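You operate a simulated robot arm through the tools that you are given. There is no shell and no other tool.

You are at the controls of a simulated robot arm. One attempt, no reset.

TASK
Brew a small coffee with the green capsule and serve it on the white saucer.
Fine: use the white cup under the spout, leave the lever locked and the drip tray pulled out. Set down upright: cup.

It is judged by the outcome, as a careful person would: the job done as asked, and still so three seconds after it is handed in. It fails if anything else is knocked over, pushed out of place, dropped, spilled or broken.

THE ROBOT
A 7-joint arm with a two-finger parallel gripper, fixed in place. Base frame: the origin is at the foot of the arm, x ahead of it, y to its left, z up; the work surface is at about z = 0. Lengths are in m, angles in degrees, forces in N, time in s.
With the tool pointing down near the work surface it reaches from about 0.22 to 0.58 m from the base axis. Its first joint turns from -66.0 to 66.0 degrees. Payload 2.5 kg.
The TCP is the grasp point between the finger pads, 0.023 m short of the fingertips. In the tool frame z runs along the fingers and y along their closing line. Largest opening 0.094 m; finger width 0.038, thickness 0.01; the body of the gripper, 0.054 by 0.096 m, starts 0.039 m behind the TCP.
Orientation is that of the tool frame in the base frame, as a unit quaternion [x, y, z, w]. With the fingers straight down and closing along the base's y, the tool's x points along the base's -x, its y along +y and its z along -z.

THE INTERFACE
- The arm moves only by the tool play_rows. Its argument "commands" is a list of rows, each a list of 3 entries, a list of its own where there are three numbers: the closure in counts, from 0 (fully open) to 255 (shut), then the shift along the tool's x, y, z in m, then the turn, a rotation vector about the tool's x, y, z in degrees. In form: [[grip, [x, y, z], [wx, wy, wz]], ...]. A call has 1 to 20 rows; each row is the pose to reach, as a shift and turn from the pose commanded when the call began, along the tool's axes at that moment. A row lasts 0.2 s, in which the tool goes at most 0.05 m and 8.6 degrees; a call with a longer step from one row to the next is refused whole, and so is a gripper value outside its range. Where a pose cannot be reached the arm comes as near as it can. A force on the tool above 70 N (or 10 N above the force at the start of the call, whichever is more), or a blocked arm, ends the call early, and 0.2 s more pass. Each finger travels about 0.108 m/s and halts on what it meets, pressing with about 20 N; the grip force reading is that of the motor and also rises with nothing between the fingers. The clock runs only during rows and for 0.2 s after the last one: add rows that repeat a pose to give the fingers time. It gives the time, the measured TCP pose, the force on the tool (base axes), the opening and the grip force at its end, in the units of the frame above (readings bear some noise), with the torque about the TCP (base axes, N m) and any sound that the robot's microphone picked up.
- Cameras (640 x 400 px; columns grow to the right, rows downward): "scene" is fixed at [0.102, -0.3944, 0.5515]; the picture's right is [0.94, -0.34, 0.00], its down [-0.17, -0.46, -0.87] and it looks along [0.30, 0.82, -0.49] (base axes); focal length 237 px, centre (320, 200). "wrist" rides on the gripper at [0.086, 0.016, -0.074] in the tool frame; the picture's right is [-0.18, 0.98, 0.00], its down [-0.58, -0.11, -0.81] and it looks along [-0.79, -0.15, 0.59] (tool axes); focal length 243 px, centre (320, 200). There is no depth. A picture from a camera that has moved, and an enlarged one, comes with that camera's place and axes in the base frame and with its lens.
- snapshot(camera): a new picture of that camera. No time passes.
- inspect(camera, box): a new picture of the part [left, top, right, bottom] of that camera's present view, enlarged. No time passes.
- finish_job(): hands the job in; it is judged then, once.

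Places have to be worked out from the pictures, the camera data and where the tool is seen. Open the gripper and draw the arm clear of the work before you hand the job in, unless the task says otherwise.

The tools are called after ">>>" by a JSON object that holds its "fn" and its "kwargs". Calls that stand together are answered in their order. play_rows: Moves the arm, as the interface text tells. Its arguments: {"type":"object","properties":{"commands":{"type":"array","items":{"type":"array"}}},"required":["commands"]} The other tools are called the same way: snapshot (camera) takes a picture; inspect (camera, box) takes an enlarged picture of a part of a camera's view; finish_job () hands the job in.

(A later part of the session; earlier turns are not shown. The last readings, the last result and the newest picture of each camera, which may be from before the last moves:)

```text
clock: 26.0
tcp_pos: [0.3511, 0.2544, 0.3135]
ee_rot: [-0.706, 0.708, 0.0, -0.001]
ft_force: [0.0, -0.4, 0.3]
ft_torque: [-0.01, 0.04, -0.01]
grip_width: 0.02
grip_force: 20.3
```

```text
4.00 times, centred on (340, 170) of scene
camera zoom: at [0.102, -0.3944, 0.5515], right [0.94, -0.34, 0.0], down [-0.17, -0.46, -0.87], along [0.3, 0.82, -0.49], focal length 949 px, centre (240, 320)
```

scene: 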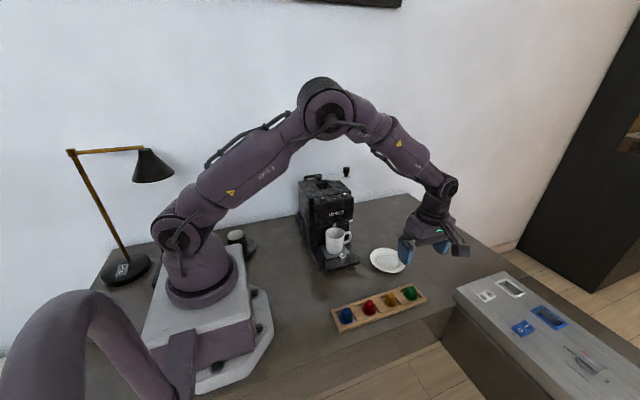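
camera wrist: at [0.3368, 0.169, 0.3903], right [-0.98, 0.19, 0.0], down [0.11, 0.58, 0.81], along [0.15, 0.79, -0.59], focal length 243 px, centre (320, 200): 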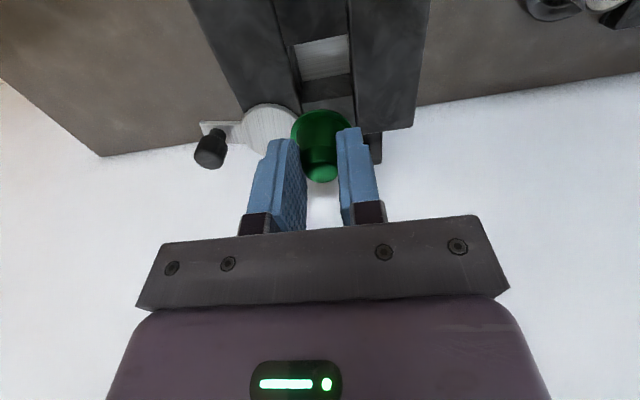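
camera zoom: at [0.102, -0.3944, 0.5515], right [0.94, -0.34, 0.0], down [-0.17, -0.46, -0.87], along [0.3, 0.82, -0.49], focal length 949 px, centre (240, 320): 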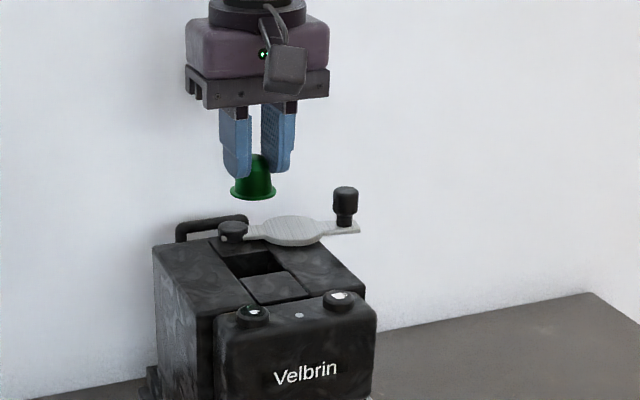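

>>> {"fn": "inspect", "kwargs": {"camera": "wrist", "box": [250, 20, 410, 130]}}

```text
3.64 times, centred on (330, 75) of wrist
camera zoom: at [0.3368, 0.169, 0.3903], right [-0.98, 0.19, 0.0], down [0.11, 0.58, 0.81], along [0.15, 0.79, -0.59], focal length 882 px, centre (284, 654)
```

zoom: 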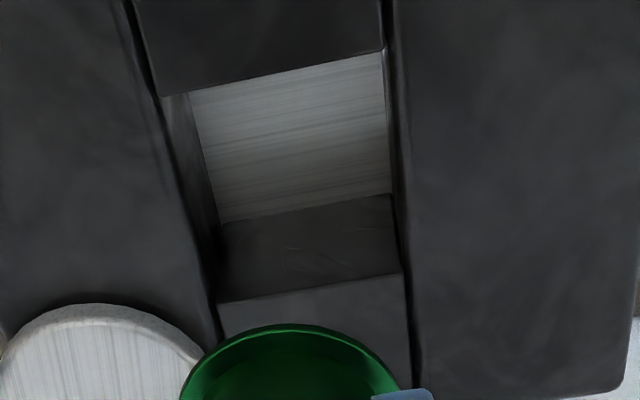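

>>> {"fn": "inspect", "kwargs": {"camera": "wrist", "box": [270, 95, 370, 195]}}

>>> {"fn": "inspect", "kwargs": {"camera": "scene", "box": [300, 140, 350, 220]}}

```text
4.00 times, centred on (320, 145) of wrist
camera zoom: at [0.3368, 0.169, 0.3903], right [-0.98, 0.19, 0.0], down [0.11, 0.58, 0.81], along [0.15, 0.79, -0.59], focal length 970 px, centre (320, 420)
```

zoom: 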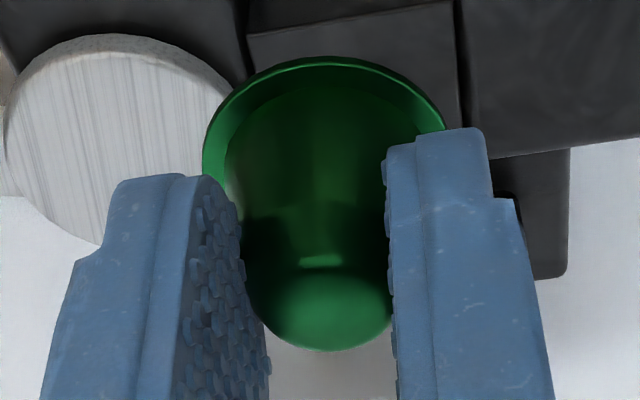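

```text
5.00 times, centred on (325, 180) of scene
camera zoom: at [0.102, -0.3944, 0.5515], right [0.94, -0.34, 0.0], down [-0.17, -0.46, -0.87], along [0.3, 0.82, -0.49], focal length 1186 px, centre (295, 300)
```

zoom: 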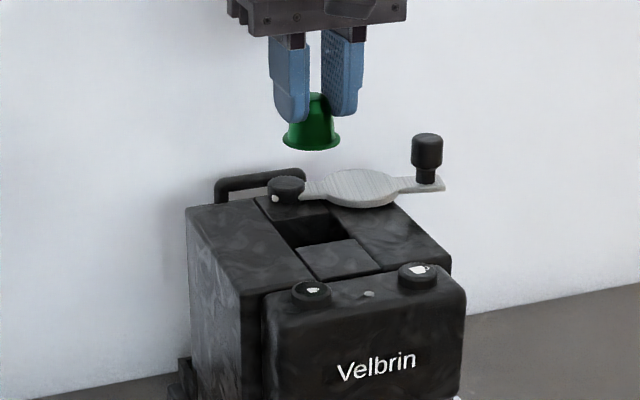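

The port centre comes out at (0.3515, 0.254) with its top at z≈0.213; the held capsule looks a few mm further +y than the TCP. I'll shift 3 mm toward -y, lower to just above the opening, and compare directly.

>>> {"fn": "play_rows", "kwargs": {"commands": [[255, [0.003, 0, 0.02], [0, 0, 0]], [255, [0.003, 0, 0.04], [0, 0, 0]], [255, [0.003, 0, 0.053], [0, 0, 0]], [255, [0.003, 0, 0.053], [0, 0, 0]]]}}

>>> {"fn": "inspect", "kwargs": {"camera": "wrist", "box": [240, 60, 400, 180]}}

>>> {"fn": "inspect", "kwargs": {"camera": "scene", "box": [290, 150, 370, 210]}}

```text
clock: 27.0
tcp_pos: [0.3512, 0.2522, 0.2611]
ee_rot: [-0.707, 0.708, 0.0, 0.0]
ft_force: [-0.6, -0.1, -0.7]
ft_torque: [0.0, 0.0, 0.0]
grip_width: 0.0198
grip_force: 20.1
```

```text
3.33 times, centred on (320, 120) of wrist
camera zoom: at [0.3365, 0.166, 0.3375], right [-0.98, 0.18, 0.0], down [0.11, 0.58, 0.81], along [0.15, 0.79, -0.59], focal length 809 px, centre (320, 467)
```

zoom: 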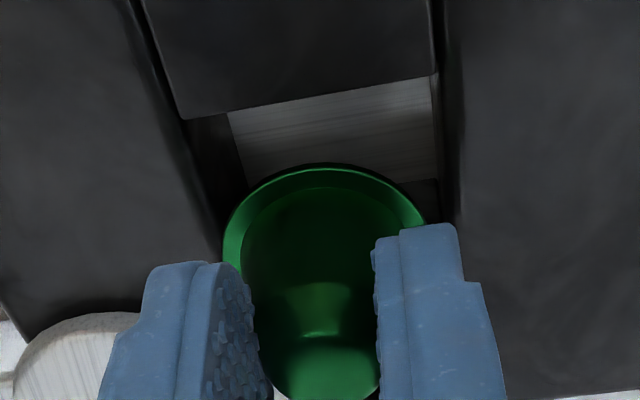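

```text
6.67 times, centred on (330, 180) of scene
camera zoom: at [0.102, -0.3944, 0.5515], right [0.94, -0.34, 0.0], down [-0.17, -0.46, -0.87], along [0.3, 0.82, -0.49], focal length 1581 px, centre (253, 333)
```

zoom: 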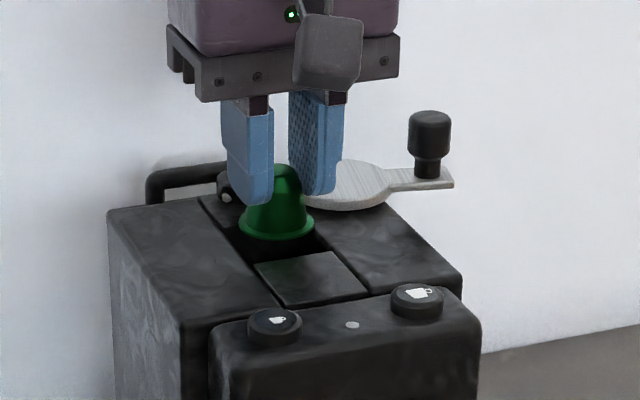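

At near-equal heights, the rim centre is about (0.352, 0.2566) against the port centre (0.3515, 0.2548). I'll shift 2 mm toward -y and lower until the rim is inside the opening.

>>> {"fn": "play_rows", "kwargs": {"commands": [[255, [0.002, 0, 0], [0, 0, 0]], [255, [0.002, 0, 0.006], [0, 0, 0]], [255, [0.002, 0, 0.01], [0, 0, 0]], [255, [0.002, 0, 0.013], [0, 0, 0]]]}}

>>> {"fn": "inspect", "kwargs": {"camera": "wrist", "box": [240, 60, 400, 180]}}

>>> {"fn": "inspect", "kwargs": {"camera": "scene", "box": [300, 155, 356, 205]}}

```text
clock: 28.0
tcp_pos: [0.3522, 0.2495, 0.2481]
ee_rot: [-0.707, 0.708, 0.0, 0.0]
ft_force: [0.4, -2.7, 1.0]
ft_torque: [-0.08, -0.07, 0.03]
grip_width: 0.0197
grip_force: 19.2
```

```text
3.33 times, centred on (320, 120) of wrist
camera zoom: at [0.3372, 0.1636, 0.3247], right [-0.98, 0.18, 0.0], down [0.11, 0.58, 0.81], along [0.15, 0.79, -0.59], focal length 809 px, centre (320, 467)
```

zoom: 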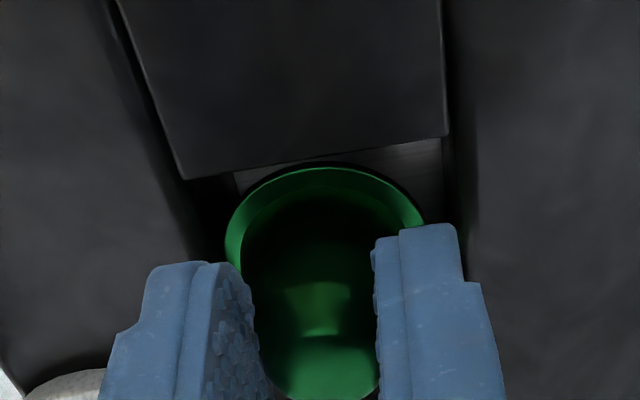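

```text
8.00 times, centred on (328, 180) of scene
camera zoom: at [0.1019, -0.3945, 0.5515], right [0.94, -0.34, 0.0], down [-0.17, -0.46, -0.87], along [0.3, 0.82, -0.49], focal length 1898 px, centre (256, 360)
```

zoom: 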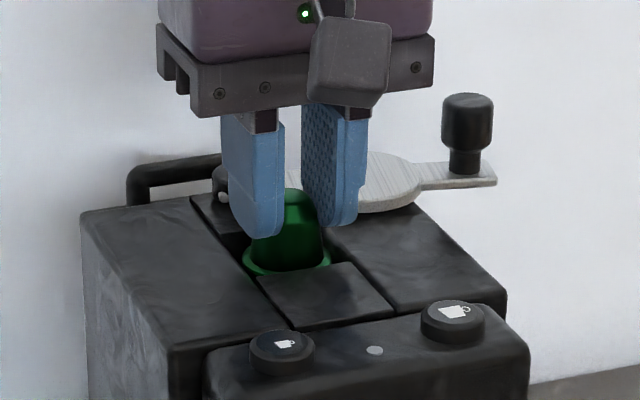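

The rim is just entering the opening with small clearance all around. I'll lower a further 7 mm and check forces.

>>> {"fn": "play_rows", "kwargs": {"commands": [[255, [-0.0005, 0, 0.003], [0, 0, 0]], [255, [-0.0005, 0, 0.005], [0, 0, 0]], [255, [-0.0005, 0, 0.007], [0, 0, 0]]]}}

>>> {"fn": "inspect", "kwargs": {"camera": "wrist", "box": [240, 60, 400, 180]}}

>>> {"fn": "inspect", "kwargs": {"camera": "scene", "box": [300, 155, 356, 205]}}

```text
clock: 28.8
tcp_pos: [0.3538, 0.2504, 0.241]
ee_rot: [-0.707, 0.708, -0.001, -0.001]
ft_force: [-0.7, -7.7, 3.9]
ft_torque: [-0.22, 0.0, 0.03]
grip_width: 0.0197
grip_force: 20.0
```

```text
3.33 times, centred on (320, 120) of wrist
camera zoom: at [0.3373, 0.1641, 0.3174], right [-0.98, 0.19, 0.0], down [0.11, 0.58, 0.81], along [0.15, 0.79, -0.59], focal length 809 px, centre (320, 467)
```

zoom: 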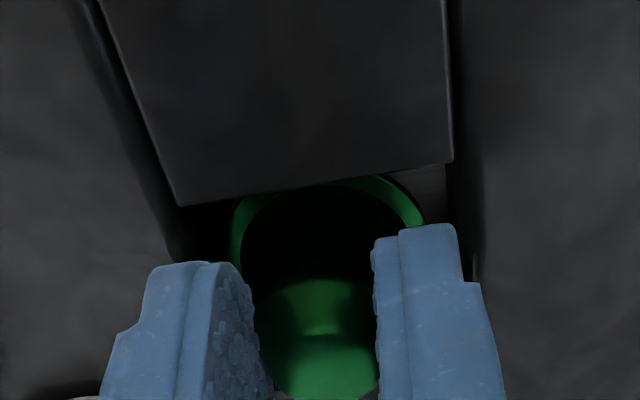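

```text
8.00 times, centred on (328, 180) of scene
camera zoom: at [0.1019, -0.3945, 0.5515], right [0.94, -0.34, 0.0], down [-0.17, -0.46, -0.87], along [0.3, 0.82, -0.49], focal length 1898 px, centre (256, 360)
```

zoom: 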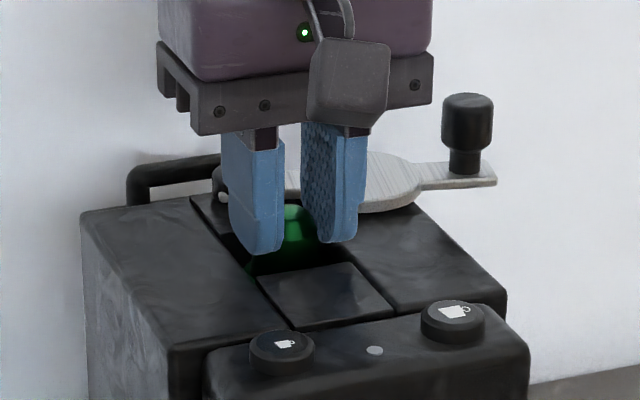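

A 7.7 N push toward -y at about capsule-rim height says the rim is rubbing the rear wall of the port. I'll ease 2 mm toward -y and re-read.

>>> {"fn": "play_rows", "kwargs": {"commands": [[255, [0.001, 0, 0], [0, 0, 0]], [255, [0.002, 0, 0], [0, 0, 0]], [255, [0.002, 0, 0], [0, 0, 0]]]}}

>>> {"fn": "inspect", "kwargs": {"camera": "wrist", "box": [240, 60, 400, 180]}}

```text
clock: 29.6
tcp_pos: [0.3523, 0.2493, 0.2415]
ee_rot: [0.707, -0.707, 0.0, 0.0]
ft_force: [-0.8, 0.7, 0.2]
ft_torque: [0.0, -0.02, -0.03]
grip_width: 0.0198
grip_force: 20.2
```

```text
3.33 times, centred on (320, 120) of wrist
camera zoom: at [0.3371, 0.1627, 0.3172], right [-0.98, 0.18, 0.0], down [0.11, 0.58, 0.81], along [0.15, 0.79, -0.59], focal length 809 px, centre (320, 467)
```

zoom: 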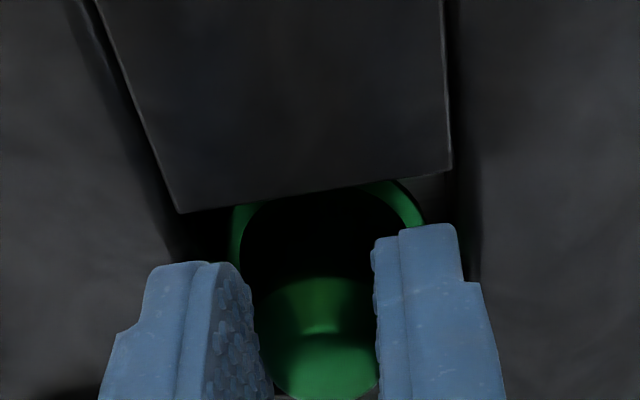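

The contact force is gone. I'll lower 4 mm more, watching for the tips touching the machine top.

>>> {"fn": "play_rows", "kwargs": {"commands": [[255, [0, 0, 0.002], [0, 0, 0]], [255, [0, 0, 0.004], [0, 0, 0]], [255, [0, 0, 0.004], [0, 0, 0]]]}}

>>> {"fn": "inspect", "kwargs": {"camera": "scene", "box": [300, 155, 356, 205]}}

```text
clock: 30.4
tcp_pos: [0.3527, 0.2506, 0.2384]
ee_rot: [0.707, -0.707, 0.001, -0.001]
ft_force: [-1.5, -3.7, 9.9]
ft_torque: [-0.26, 0.17, 0.02]
grip_width: 0.0197
grip_force: 19.5
```

```text
8.00 times, centred on (328, 180) of scene
camera zoom: at [0.1019, -0.3945, 0.5515], right [0.94, -0.34, 0.0], down [-0.17, -0.46, -0.87], along [0.3, 0.82, -0.49], focal length 1898 px, centre (256, 360)
```

zoom: 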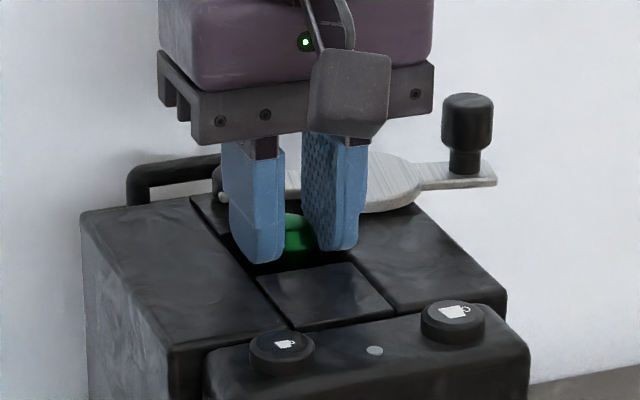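

The tips (z≈0.215) are just touching the machine top, with the capsule well inside the opening. I'll back off 1 mm and open the fingers to let it settle in.

>>> {"fn": "play_rows", "kwargs": {"commands": [[255, [0, 0, -0.0012], [0, 0, 0]], [190, [0, 0, -0.0012], [0, 0, 0]], [150, [0, 0, -0.0012], [0, 0, 0]], [130, [0, 0, -0.0012], [0, 0, 0]], [120, [0, 0, -0.02], [0, 0, 0]], [120, [0, 0, -0.06], [0, 0, 0]], [120, [0.02, 0, -0.08], [0, 0, 0]], [120, [0.02, 0, -0.08], [0, 0, 0]]]}}

>>> {"fn": "inspect", "kwargs": {"camera": "wrist", "box": [240, 0, 400, 120]}}

>>> {"fn": "inspect", "kwargs": {"camera": "scene", "box": [290, 120, 370, 210]}}

```text
clock: 32.2
tcp_pos: [0.3506, 0.2288, 0.318]
ee_rot: [0.707, -0.707, 0.0, 0.0]
ft_force: [0.2, 0.0, -0.3]
ft_torque: [0.0, -0.03, -0.01]
grip_width: 0.0497
grip_force: 0.0
```

```text
3.33 times, centred on (320, 60) of wrist
camera zoom: at [0.3359, 0.1421, 0.3946], right [-0.98, 0.18, 0.0], down [0.11, 0.58, 0.81], along [0.15, 0.79, -0.59], focal length 809 px, centre (320, 667)
```

zoom: 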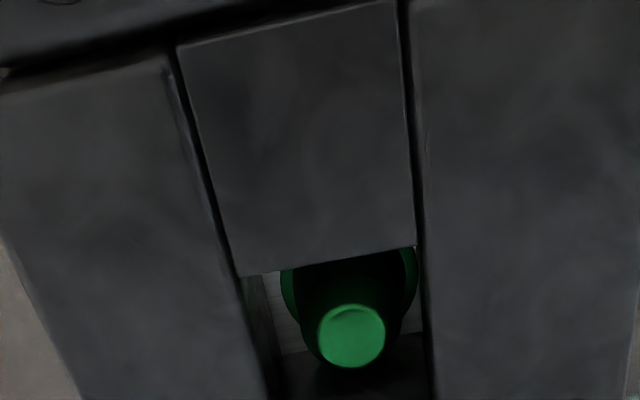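

```text
4.44 times, centred on (330, 165) of scene
camera zoom: at [0.1019, -0.3945, 0.5515], right [0.94, -0.34, 0.0], down [-0.17, -0.46, -0.87], along [0.3, 0.82, -0.49], focal length 1054 px, centre (276, 356)
```

zoom: 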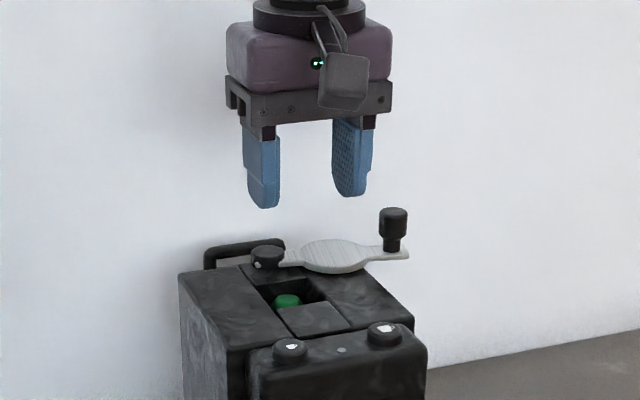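

The capsule stands upright in the port with its top about flush (z≈0.21), so the lever plate can pass over it. Next I'll go back above the knob with the same 76° orientation.

>>> {"fn": "play_rows", "kwargs": {"commands": [[60, [-0.005, -0.009, -0.024], [0, 0, -7.6]], [0, [-0.011, -0.018, -0.024], [0, 0, -15.2]], [0, [-0.016, -0.028, -0.024], [0, 0, -22.8]], [0, [-0.022, -0.037, -0.024], [0, 0, -30.4]], [0, [-0.027, -0.046, -0.024], [0, 0, -38]], [0, [-0.032, -0.055, -0.024], [0, 0, -45.6]], [0, [-0.038, -0.064, -0.024], [0, 0, -53.2]], [0, [-0.043, -0.074, -0.024], [0, 0, -60.8]], [0, [-0.049, -0.083, -0.024], [0, 0, -68.4]], [0, [-0.054, -0.092, -0.024], [0, 0, -76]], [0, [-0.054, -0.092, -0.024], [0, 0, -76]]]}}

>>> {"fn": "snapshot", "kwargs": {"camera": "wrist"}}

>>> {"fn": "inspect", "kwargs": {"camera": "scene", "box": [290, 120, 390, 210]}}

```text
clock: 34.6
tcp_pos: [0.4435, 0.2829, 0.3421]
ee_rot: [0.993, -0.121, -0.001, 0.0]
ft_force: [0.3, 1.1, 0.0]
ft_torque: [0.02, -0.06, 0.01]
grip_width: 0.0941
grip_force: 0.0
```

```text
taken
camera wrist: at [0.5253, 0.2464, 0.4173], right [-0.42, -0.91, 0.0], down [-0.54, 0.25, 0.81], along [-0.73, 0.33, -0.59], focal length 243 px, centre (320, 200)
```

wrist: 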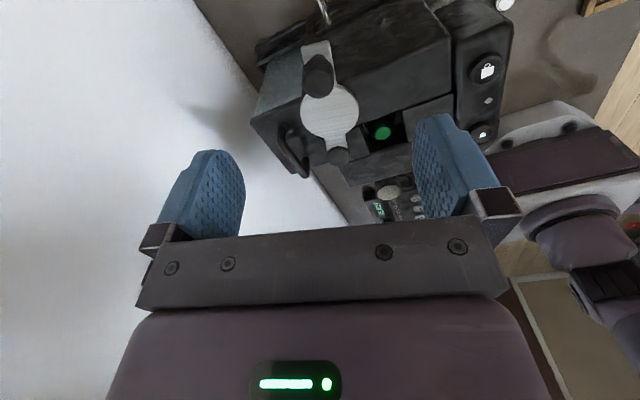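

```text
4.44 times, centred on (340, 165) of scene
camera zoom: at [0.102, -0.3944, 0.5515], right [0.94, -0.34, 0.0], down [-0.17, -0.46, -0.87], along [0.3, 0.82, -0.49], focal length 1054 px, centre (231, 356)
```

zoom: 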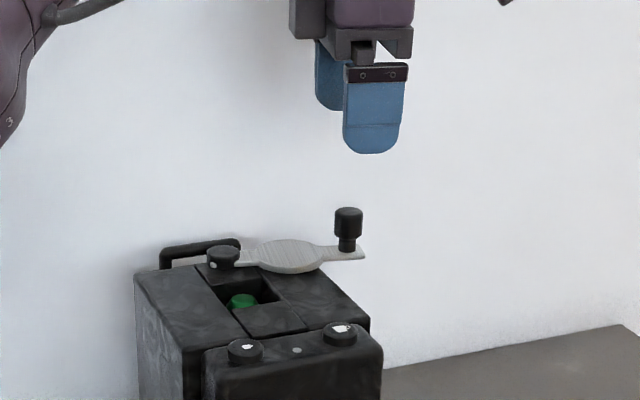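

>>> {"fn": "play_rows", "kwargs": {"commands": [[100, [0, 0, 0.01], [0, 0, 0]], [100, [0, 0, 0.03], [0, 0, 0]], [100, [0, 0, 0.055], [0, 0, 0]], [100, [0, 0, 0.078], [0, 0, 0]], [100, [0, 0, 0.0905], [0, 0, 0]], [100, [0, 0, 0.0905], [0, 0, 0]], [180, [0, 0, 0.0905], [0, 0, 0]], [255, [0, 0, 0.0905], [0, 0, 0]], [255, [0, 0, 0.0905], [0, 0, 0]], [255, [0, 0, 0.0905], [0, 0, 0]]]}}

>>> {"fn": "inspect", "kwargs": {"camera": "scene", "box": [290, 120, 390, 210]}}

```text
clock: 36.8
tcp_pos: [0.4435, 0.2826, 0.2511]
ee_rot: [0.992, -0.123, 0.0, 0.0]
ft_force: [-0.3, -0.4, -3.4]
ft_torque: [-0.06, -0.34, -0.06]
grip_width: 0.0213
grip_force: 45.1
```

```text
4.44 times, centred on (340, 165) of scene
camera zoom: at [0.102, -0.3944, 0.5515], right [0.94, -0.34, 0.0], down [-0.17, -0.46, -0.87], along [0.3, 0.82, -0.49], focal length 1054 px, centre (231, 356)
```

zoom: 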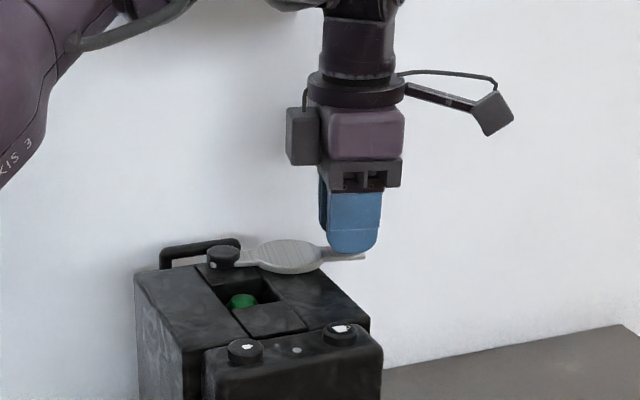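

The knob is gripped again. I'll swing the lever back along the same arc with R = 0.095, 42° first.

>>> {"fn": "play_rows", "kwargs": {"commands": [[255, [-0.0007, 0.0116, 0], [0, 0, 7]], [255, [-0.0028, 0.0229, 0], [0, 0, 14]], [255, [-0.0063, 0.034, 0], [0, 0, 21]], [255, [-0.0111, 0.0445, 0], [0, 0, 28]], [255, [-0.0171, 0.0544, 0], [0, 0, 35]], [255, [-0.0244, 0.0634, 0], [0, 0, 42]]]}}

>>> {"fn": "inspect", "kwargs": {"camera": "scene", "box": [290, 120, 390, 210]}}

```text
clock: 38.2
tcp_pos: [0.4053, 0.2259, 0.2511]
ee_rot: [0.882, -0.472, 0.002, 0.0]
ft_force: [10.2, -13.9, -4.8]
ft_torque: [0.15, 0.11, -0.02]
grip_width: 0.0215
grip_force: 45.0
```

```text
4.44 times, centred on (340, 165) of scene
camera zoom: at [0.102, -0.3945, 0.5514], right [0.94, -0.34, 0.0], down [-0.17, -0.46, -0.87], along [0.3, 0.82, -0.49], focal length 1054 px, centre (231, 356)
```

zoom: 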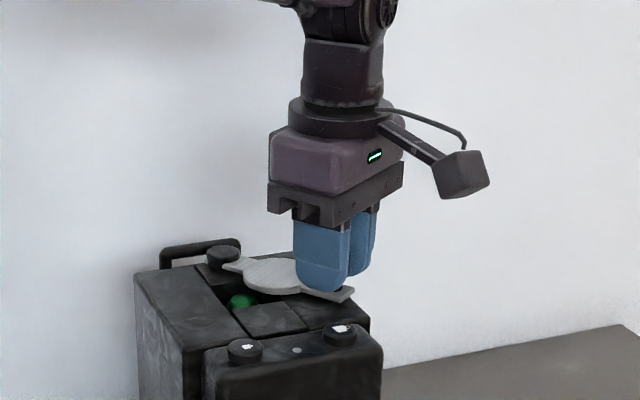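

The lever follows; a 17 N outward pull says to add about 2 mm of radius. I'll continue the last part of the swing toward the closed position.

>>> {"fn": "play_rows", "kwargs": {"commands": [[255, [0.0013, 0.0118, 0], [0, 0, 7]], [255, [-0.0009, 0.0233, 0], [0, 0, 14]], [255, [-0.0044, 0.0346, 0], [0, 0, 21]], [255, [-0.0085, 0.0445, 0], [0, 0, 27.5]]]}}

>>> {"fn": "inspect", "kwargs": {"camera": "scene", "box": [290, 120, 390, 210]}}

```text
clock: 39.2
tcp_pos: [0.3628, 0.2088, 0.2506]
ee_rot: [0.745, -0.667, 0.001, 0.001]
ft_force: [1.1, -17.6, -2.8]
ft_torque: [-0.47, -0.03, 0.11]
grip_width: 0.0212
grip_force: 44.9
```

```text
4.44 times, centred on (340, 165) of scene
camera zoom: at [0.102, -0.3945, 0.5515], right [0.94, -0.34, 0.0], down [-0.17, -0.46, -0.87], along [0.3, 0.82, -0.49], focal length 1054 px, centre (231, 356)
```

zoom: 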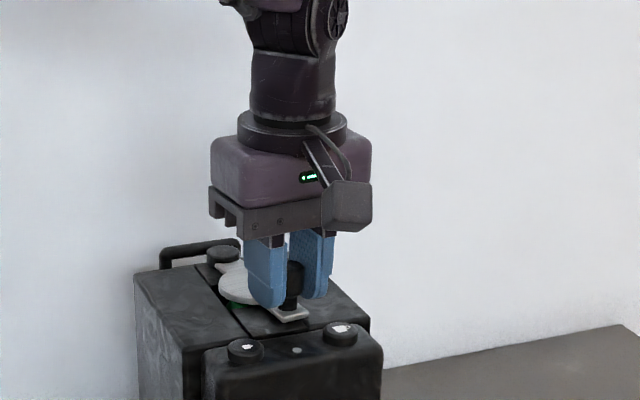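

>>> {"fn": "play_rows", "kwargs": {"commands": [[255, [0.0018, 0.0045, 0], [0, 0, 2.7]], [255, [0.0016, 0.008, 0], [0, 0, 4.8]], [255, [0.0014, 0.0108, 0], [0, 0, 6.5]], [255, [0.0014, 0.0108, 0], [0, 0, 6.5]]]}}

>>> {"fn": "inspect", "kwargs": {"camera": "scene", "box": [290, 120, 390, 210]}}

```text
clock: 40.2
tcp_pos: [0.352, 0.2084, 0.2512]
ee_rot: [0.707, -0.707, -0.001, 0.0]
ft_force: [-1.0, 3.2, -5.4]
ft_torque: [-0.53, 0.05, 0.06]
grip_width: 0.0212
grip_force: 45.0
```

```text
4.44 times, centred on (340, 165) of scene
camera zoom: at [0.102, -0.3944, 0.5515], right [0.94, -0.34, 0.0], down [-0.17, -0.46, -0.87], along [0.3, 0.82, -0.49], focal length 1054 px, centre (231, 356)
```

zoom: 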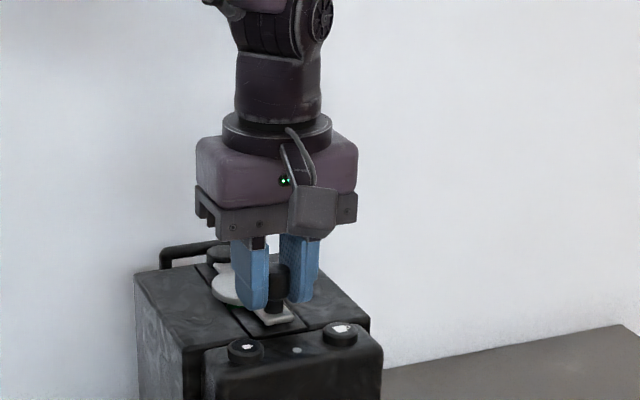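

The lever is back at its starting pose. I'll nudge 3 mm further toward -x to feel whether it meets its stop.

>>> {"fn": "play_rows", "kwargs": {"commands": [[255, [0, 0.0015, 0], [0, 0, 1]], [255, [0, 0.003, 0], [0, 0, 2]]]}}

>>> {"fn": "inspect", "kwargs": {"camera": "scene", "box": [300, 165, 360, 215]}}

```text
clock: 40.8
tcp_pos: [0.3504, 0.2088, 0.2498]
ee_rot: [-0.694, 0.72, 0.0, 0.002]
ft_force: [1.6, 8.6, -5.0]
ft_torque: [-0.25, 0.11, 0.19]
grip_width: 0.0213
grip_force: 44.8
```

```text
8.00 times, centred on (330, 190) of scene
camera zoom: at [0.102, -0.3944, 0.5515], right [0.94, -0.34, 0.0], down [-0.17, -0.46, -0.87], along [0.3, 0.82, -0.49], focal length 1898 px, centre (240, 280)
```

zoom: 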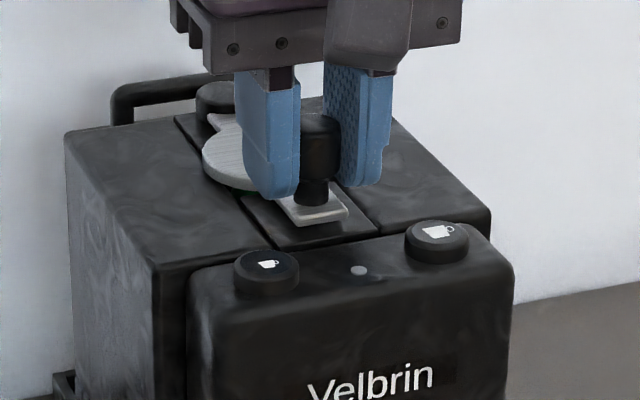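

No hard stop is evident, so I'll bring the knob back to its original angle (x≈0.352), release, and rise.

>>> {"fn": "play_rows", "kwargs": {"commands": [[255, [0, -0.0015, 0], [0, 0, -1]], [255, [-0.001, -0.003, 0], [0, 0, -2]], [255, [-0.001, -0.003, 0], [0, 0, -2]], [160, [-0.001, -0.003, 0], [0, 0, -2]], [100, [-0.001, -0.003, 0], [0, 0, -2]], [90, [-0.001, -0.003, -0.02], [0, 0, -2]], [60, [-0.001, -0.003, -0.06], [0, 0, -2]], [0, [-0.001, -0.003, -0.1], [0, 0, -2]], [0, [0.03, -0.003, -0.1], [0, 0, -2]], [0, [0.03, -0.003, -0.1], [0, 0, -2]]]}}

>>> {"fn": "inspect", "kwargs": {"camera": "scene", "box": [290, 165, 370, 215]}}

>>> {"fn": "snapshot", "kwargs": {"camera": "wrist"}}

```text
clock: 43.0
tcp_pos: [0.3521, 0.176, 0.3517]
ee_rot: [-0.707, 0.707, 0.0, 0.0]
ft_force: [0.1, -0.5, 0.9]
ft_torque: [0.02, 0.02, 0.0]
grip_width: 0.0939
grip_force: 0.2
```

```text
8.00 times, centred on (330, 190) of scene
camera zoom: at [0.1019, -0.3945, 0.5515], right [0.94, -0.34, 0.0], down [-0.17, -0.46, -0.87], along [0.3, 0.82, -0.49], focal length 1898 px, centre (240, 280)
```

zoom: 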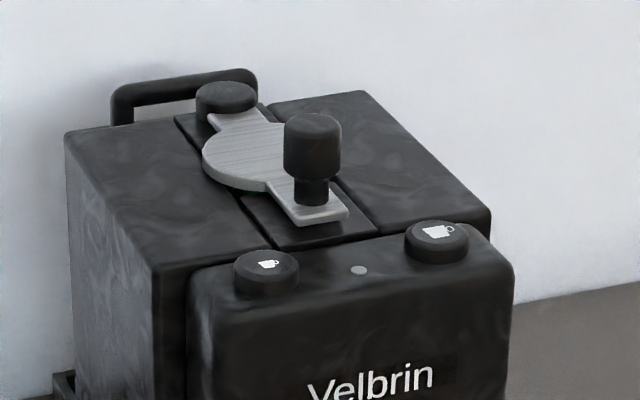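

```text
taken
camera wrist: at [0.3375, 0.0902, 0.4281], right [-0.98, 0.18, 0.0], down [0.11, 0.58, 0.81], along [0.15, 0.79, -0.59], focal length 243 px, centre (320, 200)
```

wrist: 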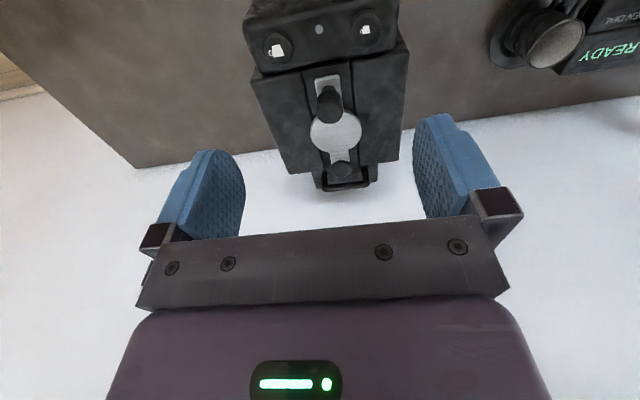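

The lever sits exactly as at the start and the machine hasn't moved. Now I'll locate the small-cup button (the -x one) precisely.

>>> {"fn": "inspect", "kwargs": {"camera": "wrist", "box": [240, 0, 420, 90]}}

>>> {"fn": "inspect", "kwargs": {"camera": "scene", "box": [310, 185, 358, 215]}}

```text
3.56 times, centred on (330, 45) of wrist
camera zoom: at [0.3375, 0.0902, 0.4281], right [-0.98, 0.18, 0.0], down [0.11, 0.58, 0.81], along [0.15, 0.79, -0.59], focal length 863 px, centre (284, 751)
```

zoom: 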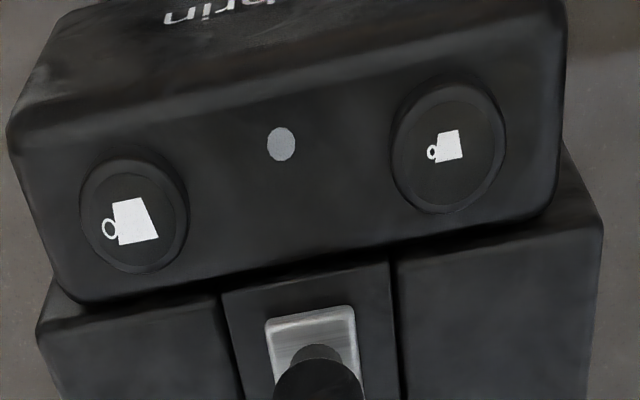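

```text
13.33 times, centred on (334, 200) of scene
camera zoom: at [0.1019, -0.3945, 0.5515], right [0.94, -0.34, 0.0], down [-0.17, -0.46, -0.87], along [0.3, 0.82, -0.49], focal length 3162 px, centre (133, 200)
```

zoom: 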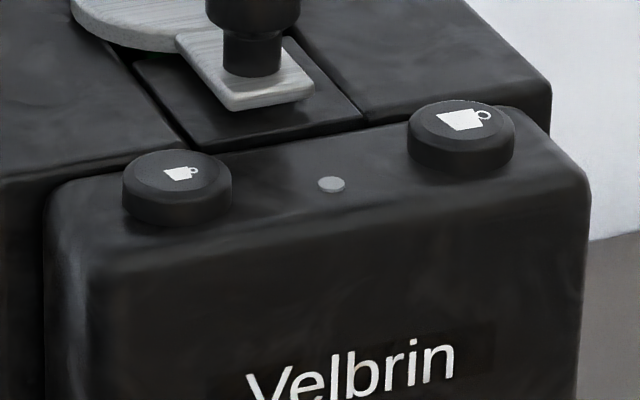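

The small button's top centre is at (0.3168, 0.1653, 0.221). I'll close the fingers and position the tips about 1.5 cm above it.

>>> {"fn": "play_rows", "kwargs": {"commands": [[255, [0.005, 0.012, 0], [0, 0, 0]], [255, [0.0107, 0.0353, 0], [0, 0, 0]], [255, [0.0107, 0.0353, 0.035], [0, 0, 0]], [255, [0.0107, 0.0353, 0.07], [0, 0, 0]], [255, [0.0107, 0.0353, 0.0917], [0, 0, 0]], [255, [0.0107, 0.0353, 0.0917], [0, 0, 0]]]}}

>>> {"fn": "snapshot", "kwargs": {"camera": "wrist"}}

>>> {"fn": "inspect", "kwargs": {"camera": "scene", "box": [290, 155, 370, 215]}}

```text
clock: 44.4
tcp_pos: [0.3167, 0.164, 0.2586]
ee_rot: [0.707, -0.707, 0.001, 0.001]
ft_force: [-0.7, -0.9, -0.3]
ft_torque: [-0.02, -0.01, 0.0]
grip_width: 0.0
grip_force: 19.9
```

```text
taken
camera wrist: at [0.3016, 0.0787, 0.3347], right [-0.98, 0.18, 0.0], down [0.11, 0.58, 0.81], along [0.15, 0.79, -0.59], focal length 243 px, centre (320, 200)
```

wrist: 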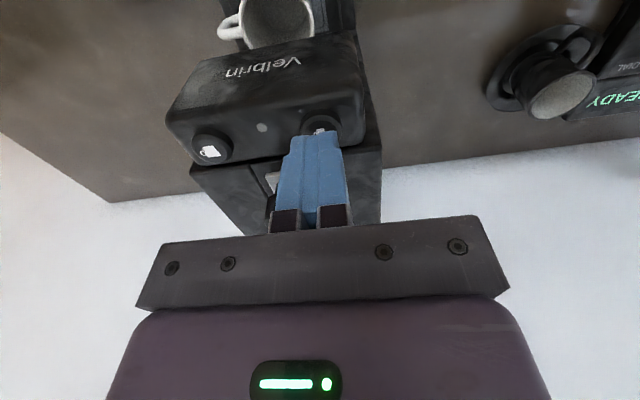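

```text
6.67 times, centred on (330, 185) of scene
camera zoom: at [0.102, -0.3944, 0.5515], right [0.94, -0.34, 0.0], down [-0.17, -0.46, -0.87], along [0.3, 0.82, -0.49], focal length 1581 px, centre (253, 300)
```

zoom: 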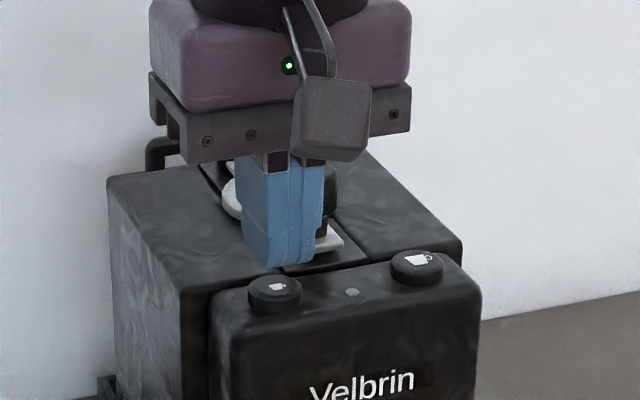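

The closed tips are over the small button with about 1.5 cm to go. I'll press down in small steps.

>>> {"fn": "play_rows", "kwargs": {"commands": [[255, [0, 0, 0.008], [0, 0, 0]], [255, [0, 0, 0.012], [0, 0, 0]], [255, [0, 0, 0.0145], [0, 0, 0]], [255, [0, 0, 0.0165], [0, 0, 0]]]}}

>>> {"fn": "inspect", "kwargs": {"camera": "scene", "box": [290, 165, 370, 215]}}

```text
clock: 45.4
tcp_pos: [0.3167, 0.1671, 0.2429]
ee_rot: [0.707, -0.707, 0.0, 0.0]
ft_force: [0.0, -0.8, 1.5]
ft_torque: [-0.01, 0.01, -0.01]
grip_width: 0.0
grip_force: 19.6
heard: click
```

```text
8.00 times, centred on (330, 190) of scene
camera zoom: at [0.1019, -0.3945, 0.5515], right [0.94, -0.34, 0.0], down [-0.17, -0.46, -0.87], along [0.3, 0.82, -0.49], focal length 1898 px, centre (240, 280)
```

zoom: 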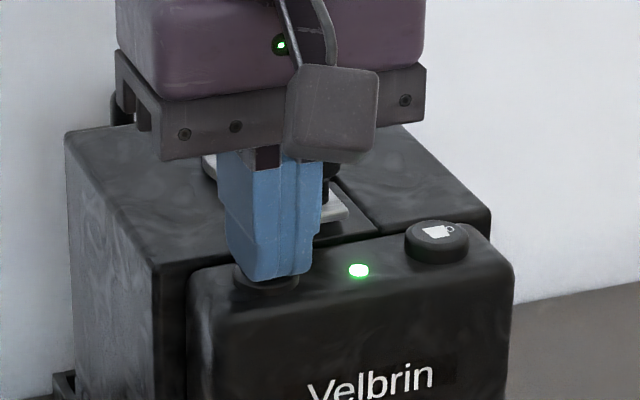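

A click was heard and the LED turned green, so brewing has started. I'll lift off the button straight up and watch.

>>> {"fn": "play_rows", "kwargs": {"commands": [[255, [0, 0, -0.01], [0, 0, 0]], [255, [0, 0, -0.04], [0, 0, 0]], [255, [0.02, 0, -0.08], [0, 0, 0]], [255, [0.06, 0, -0.11], [0, 0, 0]], [255, [0.1, 0, -0.11], [0, 0, 0]], [255, [0.12, 0, -0.11], [0, 0, 0]]]}}

>>> {"fn": "inspect", "kwargs": {"camera": "scene", "box": [280, 165, 400, 275]}}

>>> {"fn": "snapshot", "kwargs": {"camera": "wrist"}}

```text
clock: 46.8
tcp_pos: [0.316, 0.0459, 0.3539]
ee_rot: [0.707, -0.707, 0.0, 0.0]
ft_force: [-0.6, 0.3, 0.5]
ft_torque: [0.01, 0.01, -0.03]
grip_width: 0.0
grip_force: 20.0
```

```text
3.64 times, centred on (340, 220) of scene
camera zoom: at [0.102, -0.3944, 0.5515], right [0.94, -0.34, 0.0], down [-0.17, -0.46, -0.87], along [0.3, 0.82, -0.49], focal length 862 px, centre (247, 127)
```

zoom: 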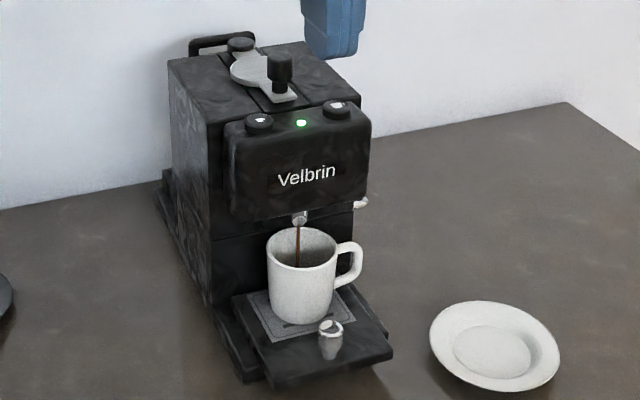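

```text
taken
camera wrist: at [0.3014, -0.0407, 0.4289], right [-0.98, 0.18, 0.0], down [0.11, 0.58, 0.81], along [0.15, 0.79, -0.59], focal length 243 px, centre (320, 200)
```

wrist: 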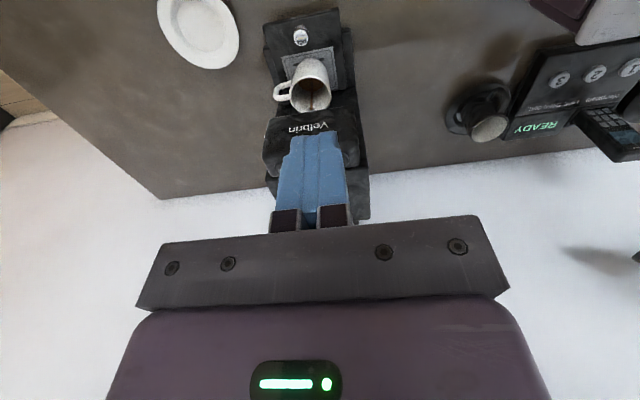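

Coffee is flowing into the cup. I'll hold still and wait until it finishes.

>>> {"fn": "play_rows", "kwargs": {"commands": [[255, [0, 0, 0], [0, 0, 0]], [128, [0, 0, 0], [0, 0, 0]], [0, [0, 0, 0], [0, 0, 0]], [0, [0, 0, 0], [0, 0, 0]], [0, [0, 0, 0], [0, 0, 0]], [0, [0, 0, 0], [0, 0, 0]], [0, [0, 0, 0], [0, 0, 0]], [0, [0, 0, 0], [0, 0, 0]], [0, [0, 0, 0], [0, 0, 0]], [0, [0, 0, 0], [0, 0, 0]], [0, [0, 0, 0], [0, 0, 0]], [0, [0, 0, 0], [0, 0, 0]], [0, [0, 0, 0], [0, 0, 0]], [0, [0, 0, 0], [0, 0, 0]], [0, [0, 0, 0], [0, 0, 0]], [0, [0, 0, 0], [0, 0, 0]], [0, [0, 0, 0], [0, 0, 0]], [0, [0, 0, 0], [0, 0, 0]], [0, [0, 0, 0], [0, 0, 0]], [0, [0, 0, 0], [0, 0, 0]]]}}

>>> {"fn": "inspect", "kwargs": {"camera": "scene", "box": [280, 165, 400, 275]}}

>>> {"fn": "inspect", "kwargs": {"camera": "wrist", "box": [230, 0, 390, 150]}}

```text
clock: 51.0
tcp_pos: [0.3174, 0.0456, 0.3524]
ee_rot: [-0.706, 0.708, 0.001, 0.0]
ft_force: [0.5, -0.1, -0.1]
ft_torque: [0.01, 0.0, 0.04]
grip_width: 0.094
grip_force: 0.0
```

```text
3.64 times, centred on (340, 220) of scene
camera zoom: at [0.102, -0.3944, 0.5515], right [0.94, -0.34, 0.0], down [-0.17, -0.46, -0.87], along [0.3, 0.82, -0.49], focal length 862 px, centre (247, 127)
```

zoom: 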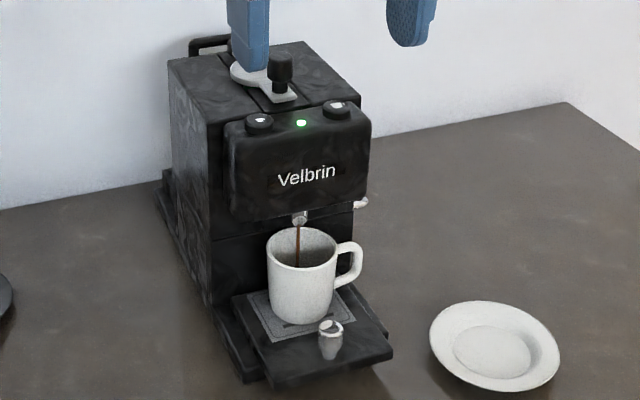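

```text
2.67 times, centred on (310, 75) of wrist
camera zoom: at [0.3014, -0.0403, 0.4286], right [-0.98, 0.18, 0.0], down [0.11, 0.58, 0.81], along [0.15, 0.79, -0.59], focal length 647 px, centre (347, 533)
```

zoom: 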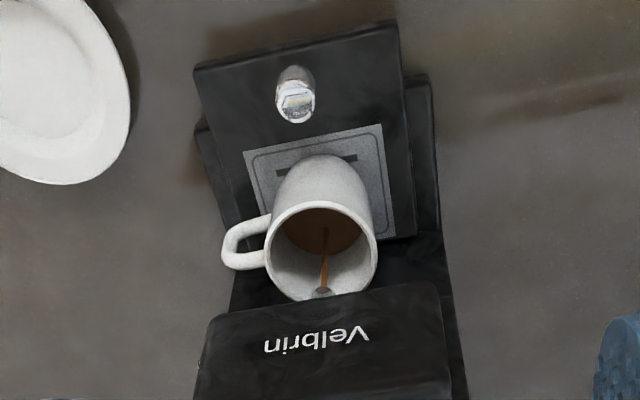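

It is still pouring, so I'll keep waiting.

>>> {"fn": "play_rows", "kwargs": {"commands": [[0, [0, 0, 0], [0, 0, 0]], [0, [0, 0, 0], [0, 0, 0]], [0, [0, 0, 0], [0, 0, 0]], [0, [0, 0, 0], [0, 0, 0]], [0, [0, 0, 0], [0, 0, 0]], [0, [0, 0, 0], [0, 0, 0]], [0, [0, 0, 0], [0, 0, 0]], [0, [0, 0, 0], [0, 0, 0]], [0, [0, 0, 0], [0, 0, 0]], [0, [0, 0, 0], [0, 0, 0]], [0, [0, 0, 0], [0, 0, 0]], [0, [0, 0, 0], [0, 0, 0]], [0, [0, 0, 0], [0, 0, 0]], [0, [0, 0, 0], [0, 0, 0]], [0, [0, 0, 0], [0, 0, 0]], [0, [0, 0, 0], [0, 0, 0]], [0, [0, 0, 0], [0, 0, 0]], [0, [0, 0, 0], [0, 0, 0]], [0, [0, 0, 0], [0, 0, 0]], [0, [0, 0, 0], [0, 0, 0]]]}}

>>> {"fn": "inspect", "kwargs": {"camera": "scene", "box": [280, 165, 400, 275]}}

>>> {"fn": "inspect", "kwargs": {"camera": "wrist", "box": [250, 0, 370, 100]}}

```text
clock: 55.2
tcp_pos: [0.316, 0.0455, 0.3524]
ee_rot: [0.707, -0.707, 0.0, 0.0]
ft_force: [0.6, 0.5, -0.5]
ft_torque: [0.03, -0.02, 0.0]
grip_width: 0.094
grip_force: 0.0
```

```text
3.64 times, centred on (340, 220) of scene
camera zoom: at [0.102, -0.3944, 0.5515], right [0.94, -0.34, 0.0], down [-0.17, -0.46, -0.87], along [0.3, 0.82, -0.49], focal length 862 px, centre (247, 127)
```

zoom: 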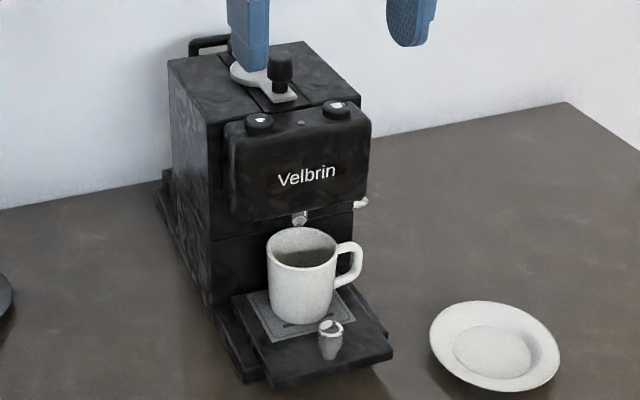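

```text
4.00 times, centred on (310, 50) of wrist
camera zoom: at [0.3014, -0.0403, 0.4286], right [-0.98, 0.18, 0.0], down [0.11, 0.58, 0.81], along [0.15, 0.79, -0.59], focal length 970 px, centre (360, 800)
```

zoom: 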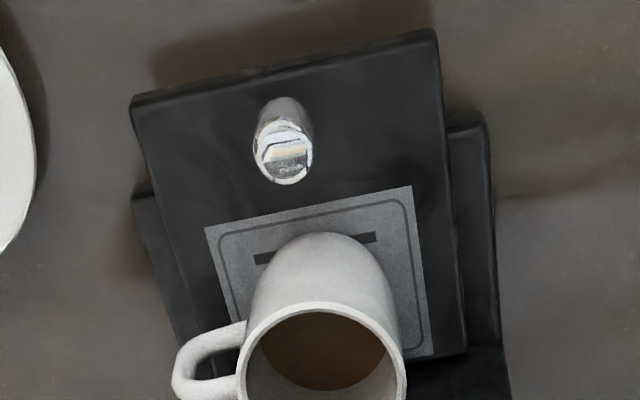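

Brewing has finished: the LED is off, the pour has stopped, and the cup holds coffee. The tray knob is at about (0.351, 0.086), z 0.033–0.062. I'll go to it, keeping the gripper body in front of the cup, so I can pull the tray and bring the cup clear of the overhang.

>>> {"fn": "play_rows", "kwargs": {"commands": [[60, [-0.01, -0.01, 0.035], [0, 0, 0]], [110, [-0.02, -0.02, 0.075], [0, 0, 0]], [110, [-0.0345, -0.035, 0.115], [0, 0, 0]], [110, [-0.0345, -0.035, 0.155], [0, 0, 0]], [110, [-0.0345, -0.035, 0.195], [0, 0, 0]], [110, [-0.0345, -0.035, 0.225], [0, 0, 0]], [110, [-0.0345, -0.035, 0.245], [0, 0, 0]], [110, [-0.0345, -0.035, 0.245], [0, 0, 0]]]}}

>>> {"fn": "snapshot", "kwargs": {"camera": "wrist"}}

>>> {"fn": "inspect", "kwargs": {"camera": "scene", "box": [290, 180, 400, 280]}}

```text
clock: 57.0
tcp_pos: [0.3518, 0.0815, 0.1064]
ee_rot: [-0.706, 0.708, 0.0, -0.001]
ft_force: [0.2, -1.0, 0.0]
ft_torque: [-0.03, -0.01, -0.01]
grip_width: 0.0534
grip_force: 0.0
```

```text
taken
camera wrist: at [0.3362, -0.0049, 0.1826], right [-0.98, 0.19, 0.0], down [0.11, 0.58, 0.81], along [0.15, 0.79, -0.59], focal length 243 px, centre (320, 200)
```

wrist: 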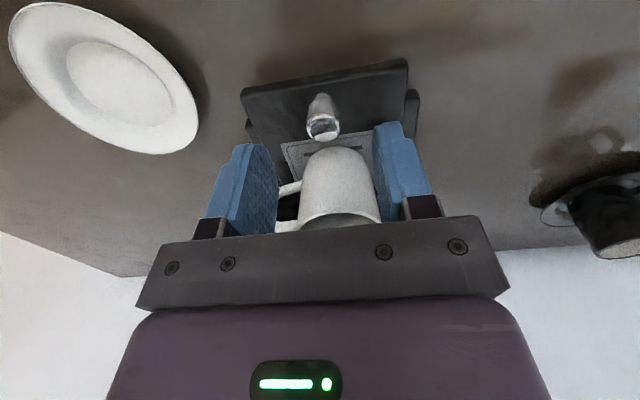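

```text
4.00 times, centred on (345, 230) of scene
camera zoom: at [0.102, -0.3944, 0.5515], right [0.94, -0.34, 0.0], down [-0.17, -0.46, -0.87], along [0.3, 0.82, -0.49], focal length 949 px, centre (220, 80)
```

zoom: 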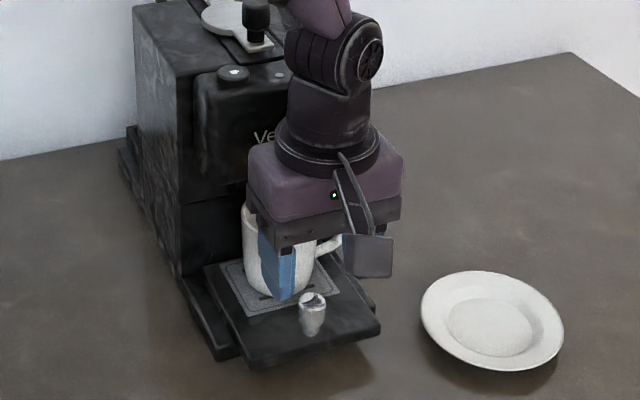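

The knob measures y≈0.084, under the fingers. I'll move 3 mm toward -y for extra cup clearance, lower so the tips are just above the tray, and close.

>>> {"fn": "play_rows", "kwargs": {"commands": [[110, [0.003, 0.0005, 0.01], [0, 0, 0]], [110, [0.003, 0.0005, 0.025], [0, 0, 0]], [110, [0.003, 0.0005, 0.038], [0, 0, 0]], [110, [0.003, 0.0005, 0.045], [0, 0, 0]], [110, [0.003, 0.0005, 0.045], [0, 0, 0]], [180, [0.003, 0.0005, 0.045], [0, 0, 0]], [255, [0.003, 0.0005, 0.045], [0, 0, 0]], [255, [0.003, 0.0005, 0.045], [0, 0, 0]], [255, [0.003, 0.0005, 0.045], [0, 0, 0]]]}}

>>> {"fn": "snapshot", "kwargs": {"camera": "wrist"}}

>>> {"fn": "inspect", "kwargs": {"camera": "scene", "box": [290, 180, 400, 280]}}

```text
clock: 59.0
tcp_pos: [0.3503, 0.0768, 0.0625]
ee_rot: [-0.707, 0.707, 0.001, -0.001]
ft_force: [-10.0, 1.1, 5.7]
ft_torque: [-0.03, 0.11, 0.14]
grip_width: 0.0201
grip_force: 44.9
```

```text
taken
camera wrist: at [0.3352, -0.0088, 0.1386], right [-0.98, 0.18, 0.0], down [0.11, 0.58, 0.81], along [0.15, 0.79, -0.59], focal length 243 px, centre (320, 200)
```

wrist: 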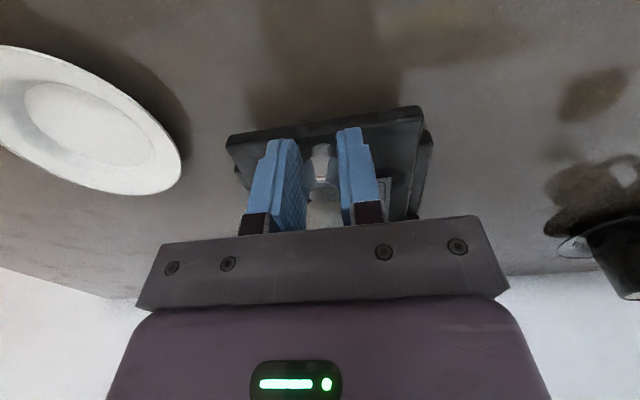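

```text
4.00 times, centred on (345, 230) of scene
camera zoom: at [0.1019, -0.3945, 0.5515], right [0.94, -0.34, 0.0], down [-0.17, -0.46, -0.87], along [0.3, 0.82, -0.49], focal length 949 px, centre (220, 80)
```

zoom: 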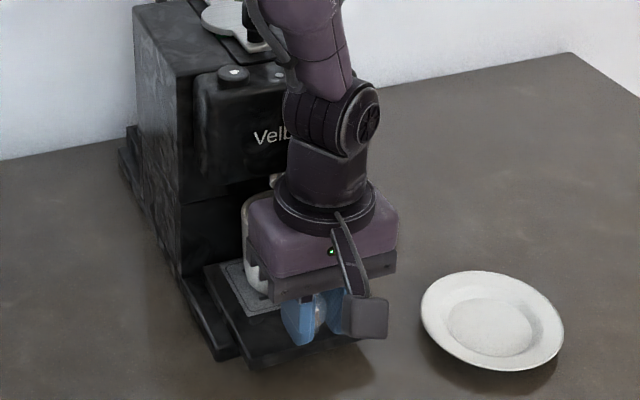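

The knob is gripped (0.020 m). I'll ease the small sideways load and test a slow 8 mm pull toward -y.

>>> {"fn": "play_rows", "kwargs": {"commands": [[255, [0, 0.0008, 0], [0, 0, 0]], [255, [0.002, 0.0008, 0], [0, 0, 0]], [255, [0.004, 0.0008, 0], [0, 0, 0]], [255, [0.006, 0.0008, 0], [0, 0, 0]], [255, [0.008, 0.0008, 0], [0, 0, 0]]]}}

>>> {"fn": "inspect", "kwargs": {"camera": "scene", "box": [290, 180, 400, 280]}}

```text
clock: 60.2
tcp_pos: [0.3503, 0.0692, 0.0615]
ee_rot: [-0.707, 0.708, 0.001, 0.0]
ft_force: [0.2, 1.7, -8.0]
ft_torque: [0.0, -0.04, 0.01]
grip_width: 0.0202
grip_force: 44.9
```

```text
4.00 times, centred on (345, 230) of scene
camera zoom: at [0.102, -0.3944, 0.5515], right [0.94, -0.34, 0.0], down [-0.17, -0.46, -0.87], along [0.3, 0.82, -0.49], focal length 949 px, centre (220, 80)
```

zoom: 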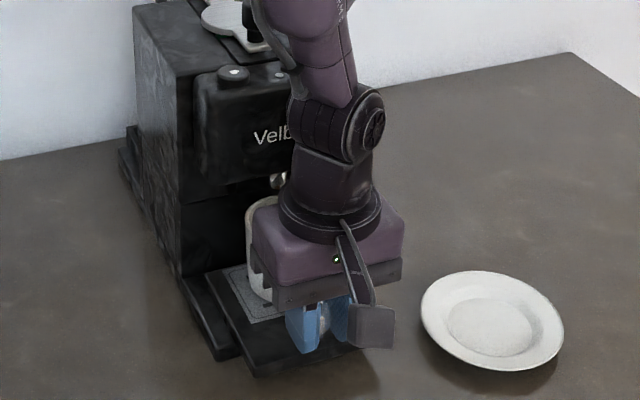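

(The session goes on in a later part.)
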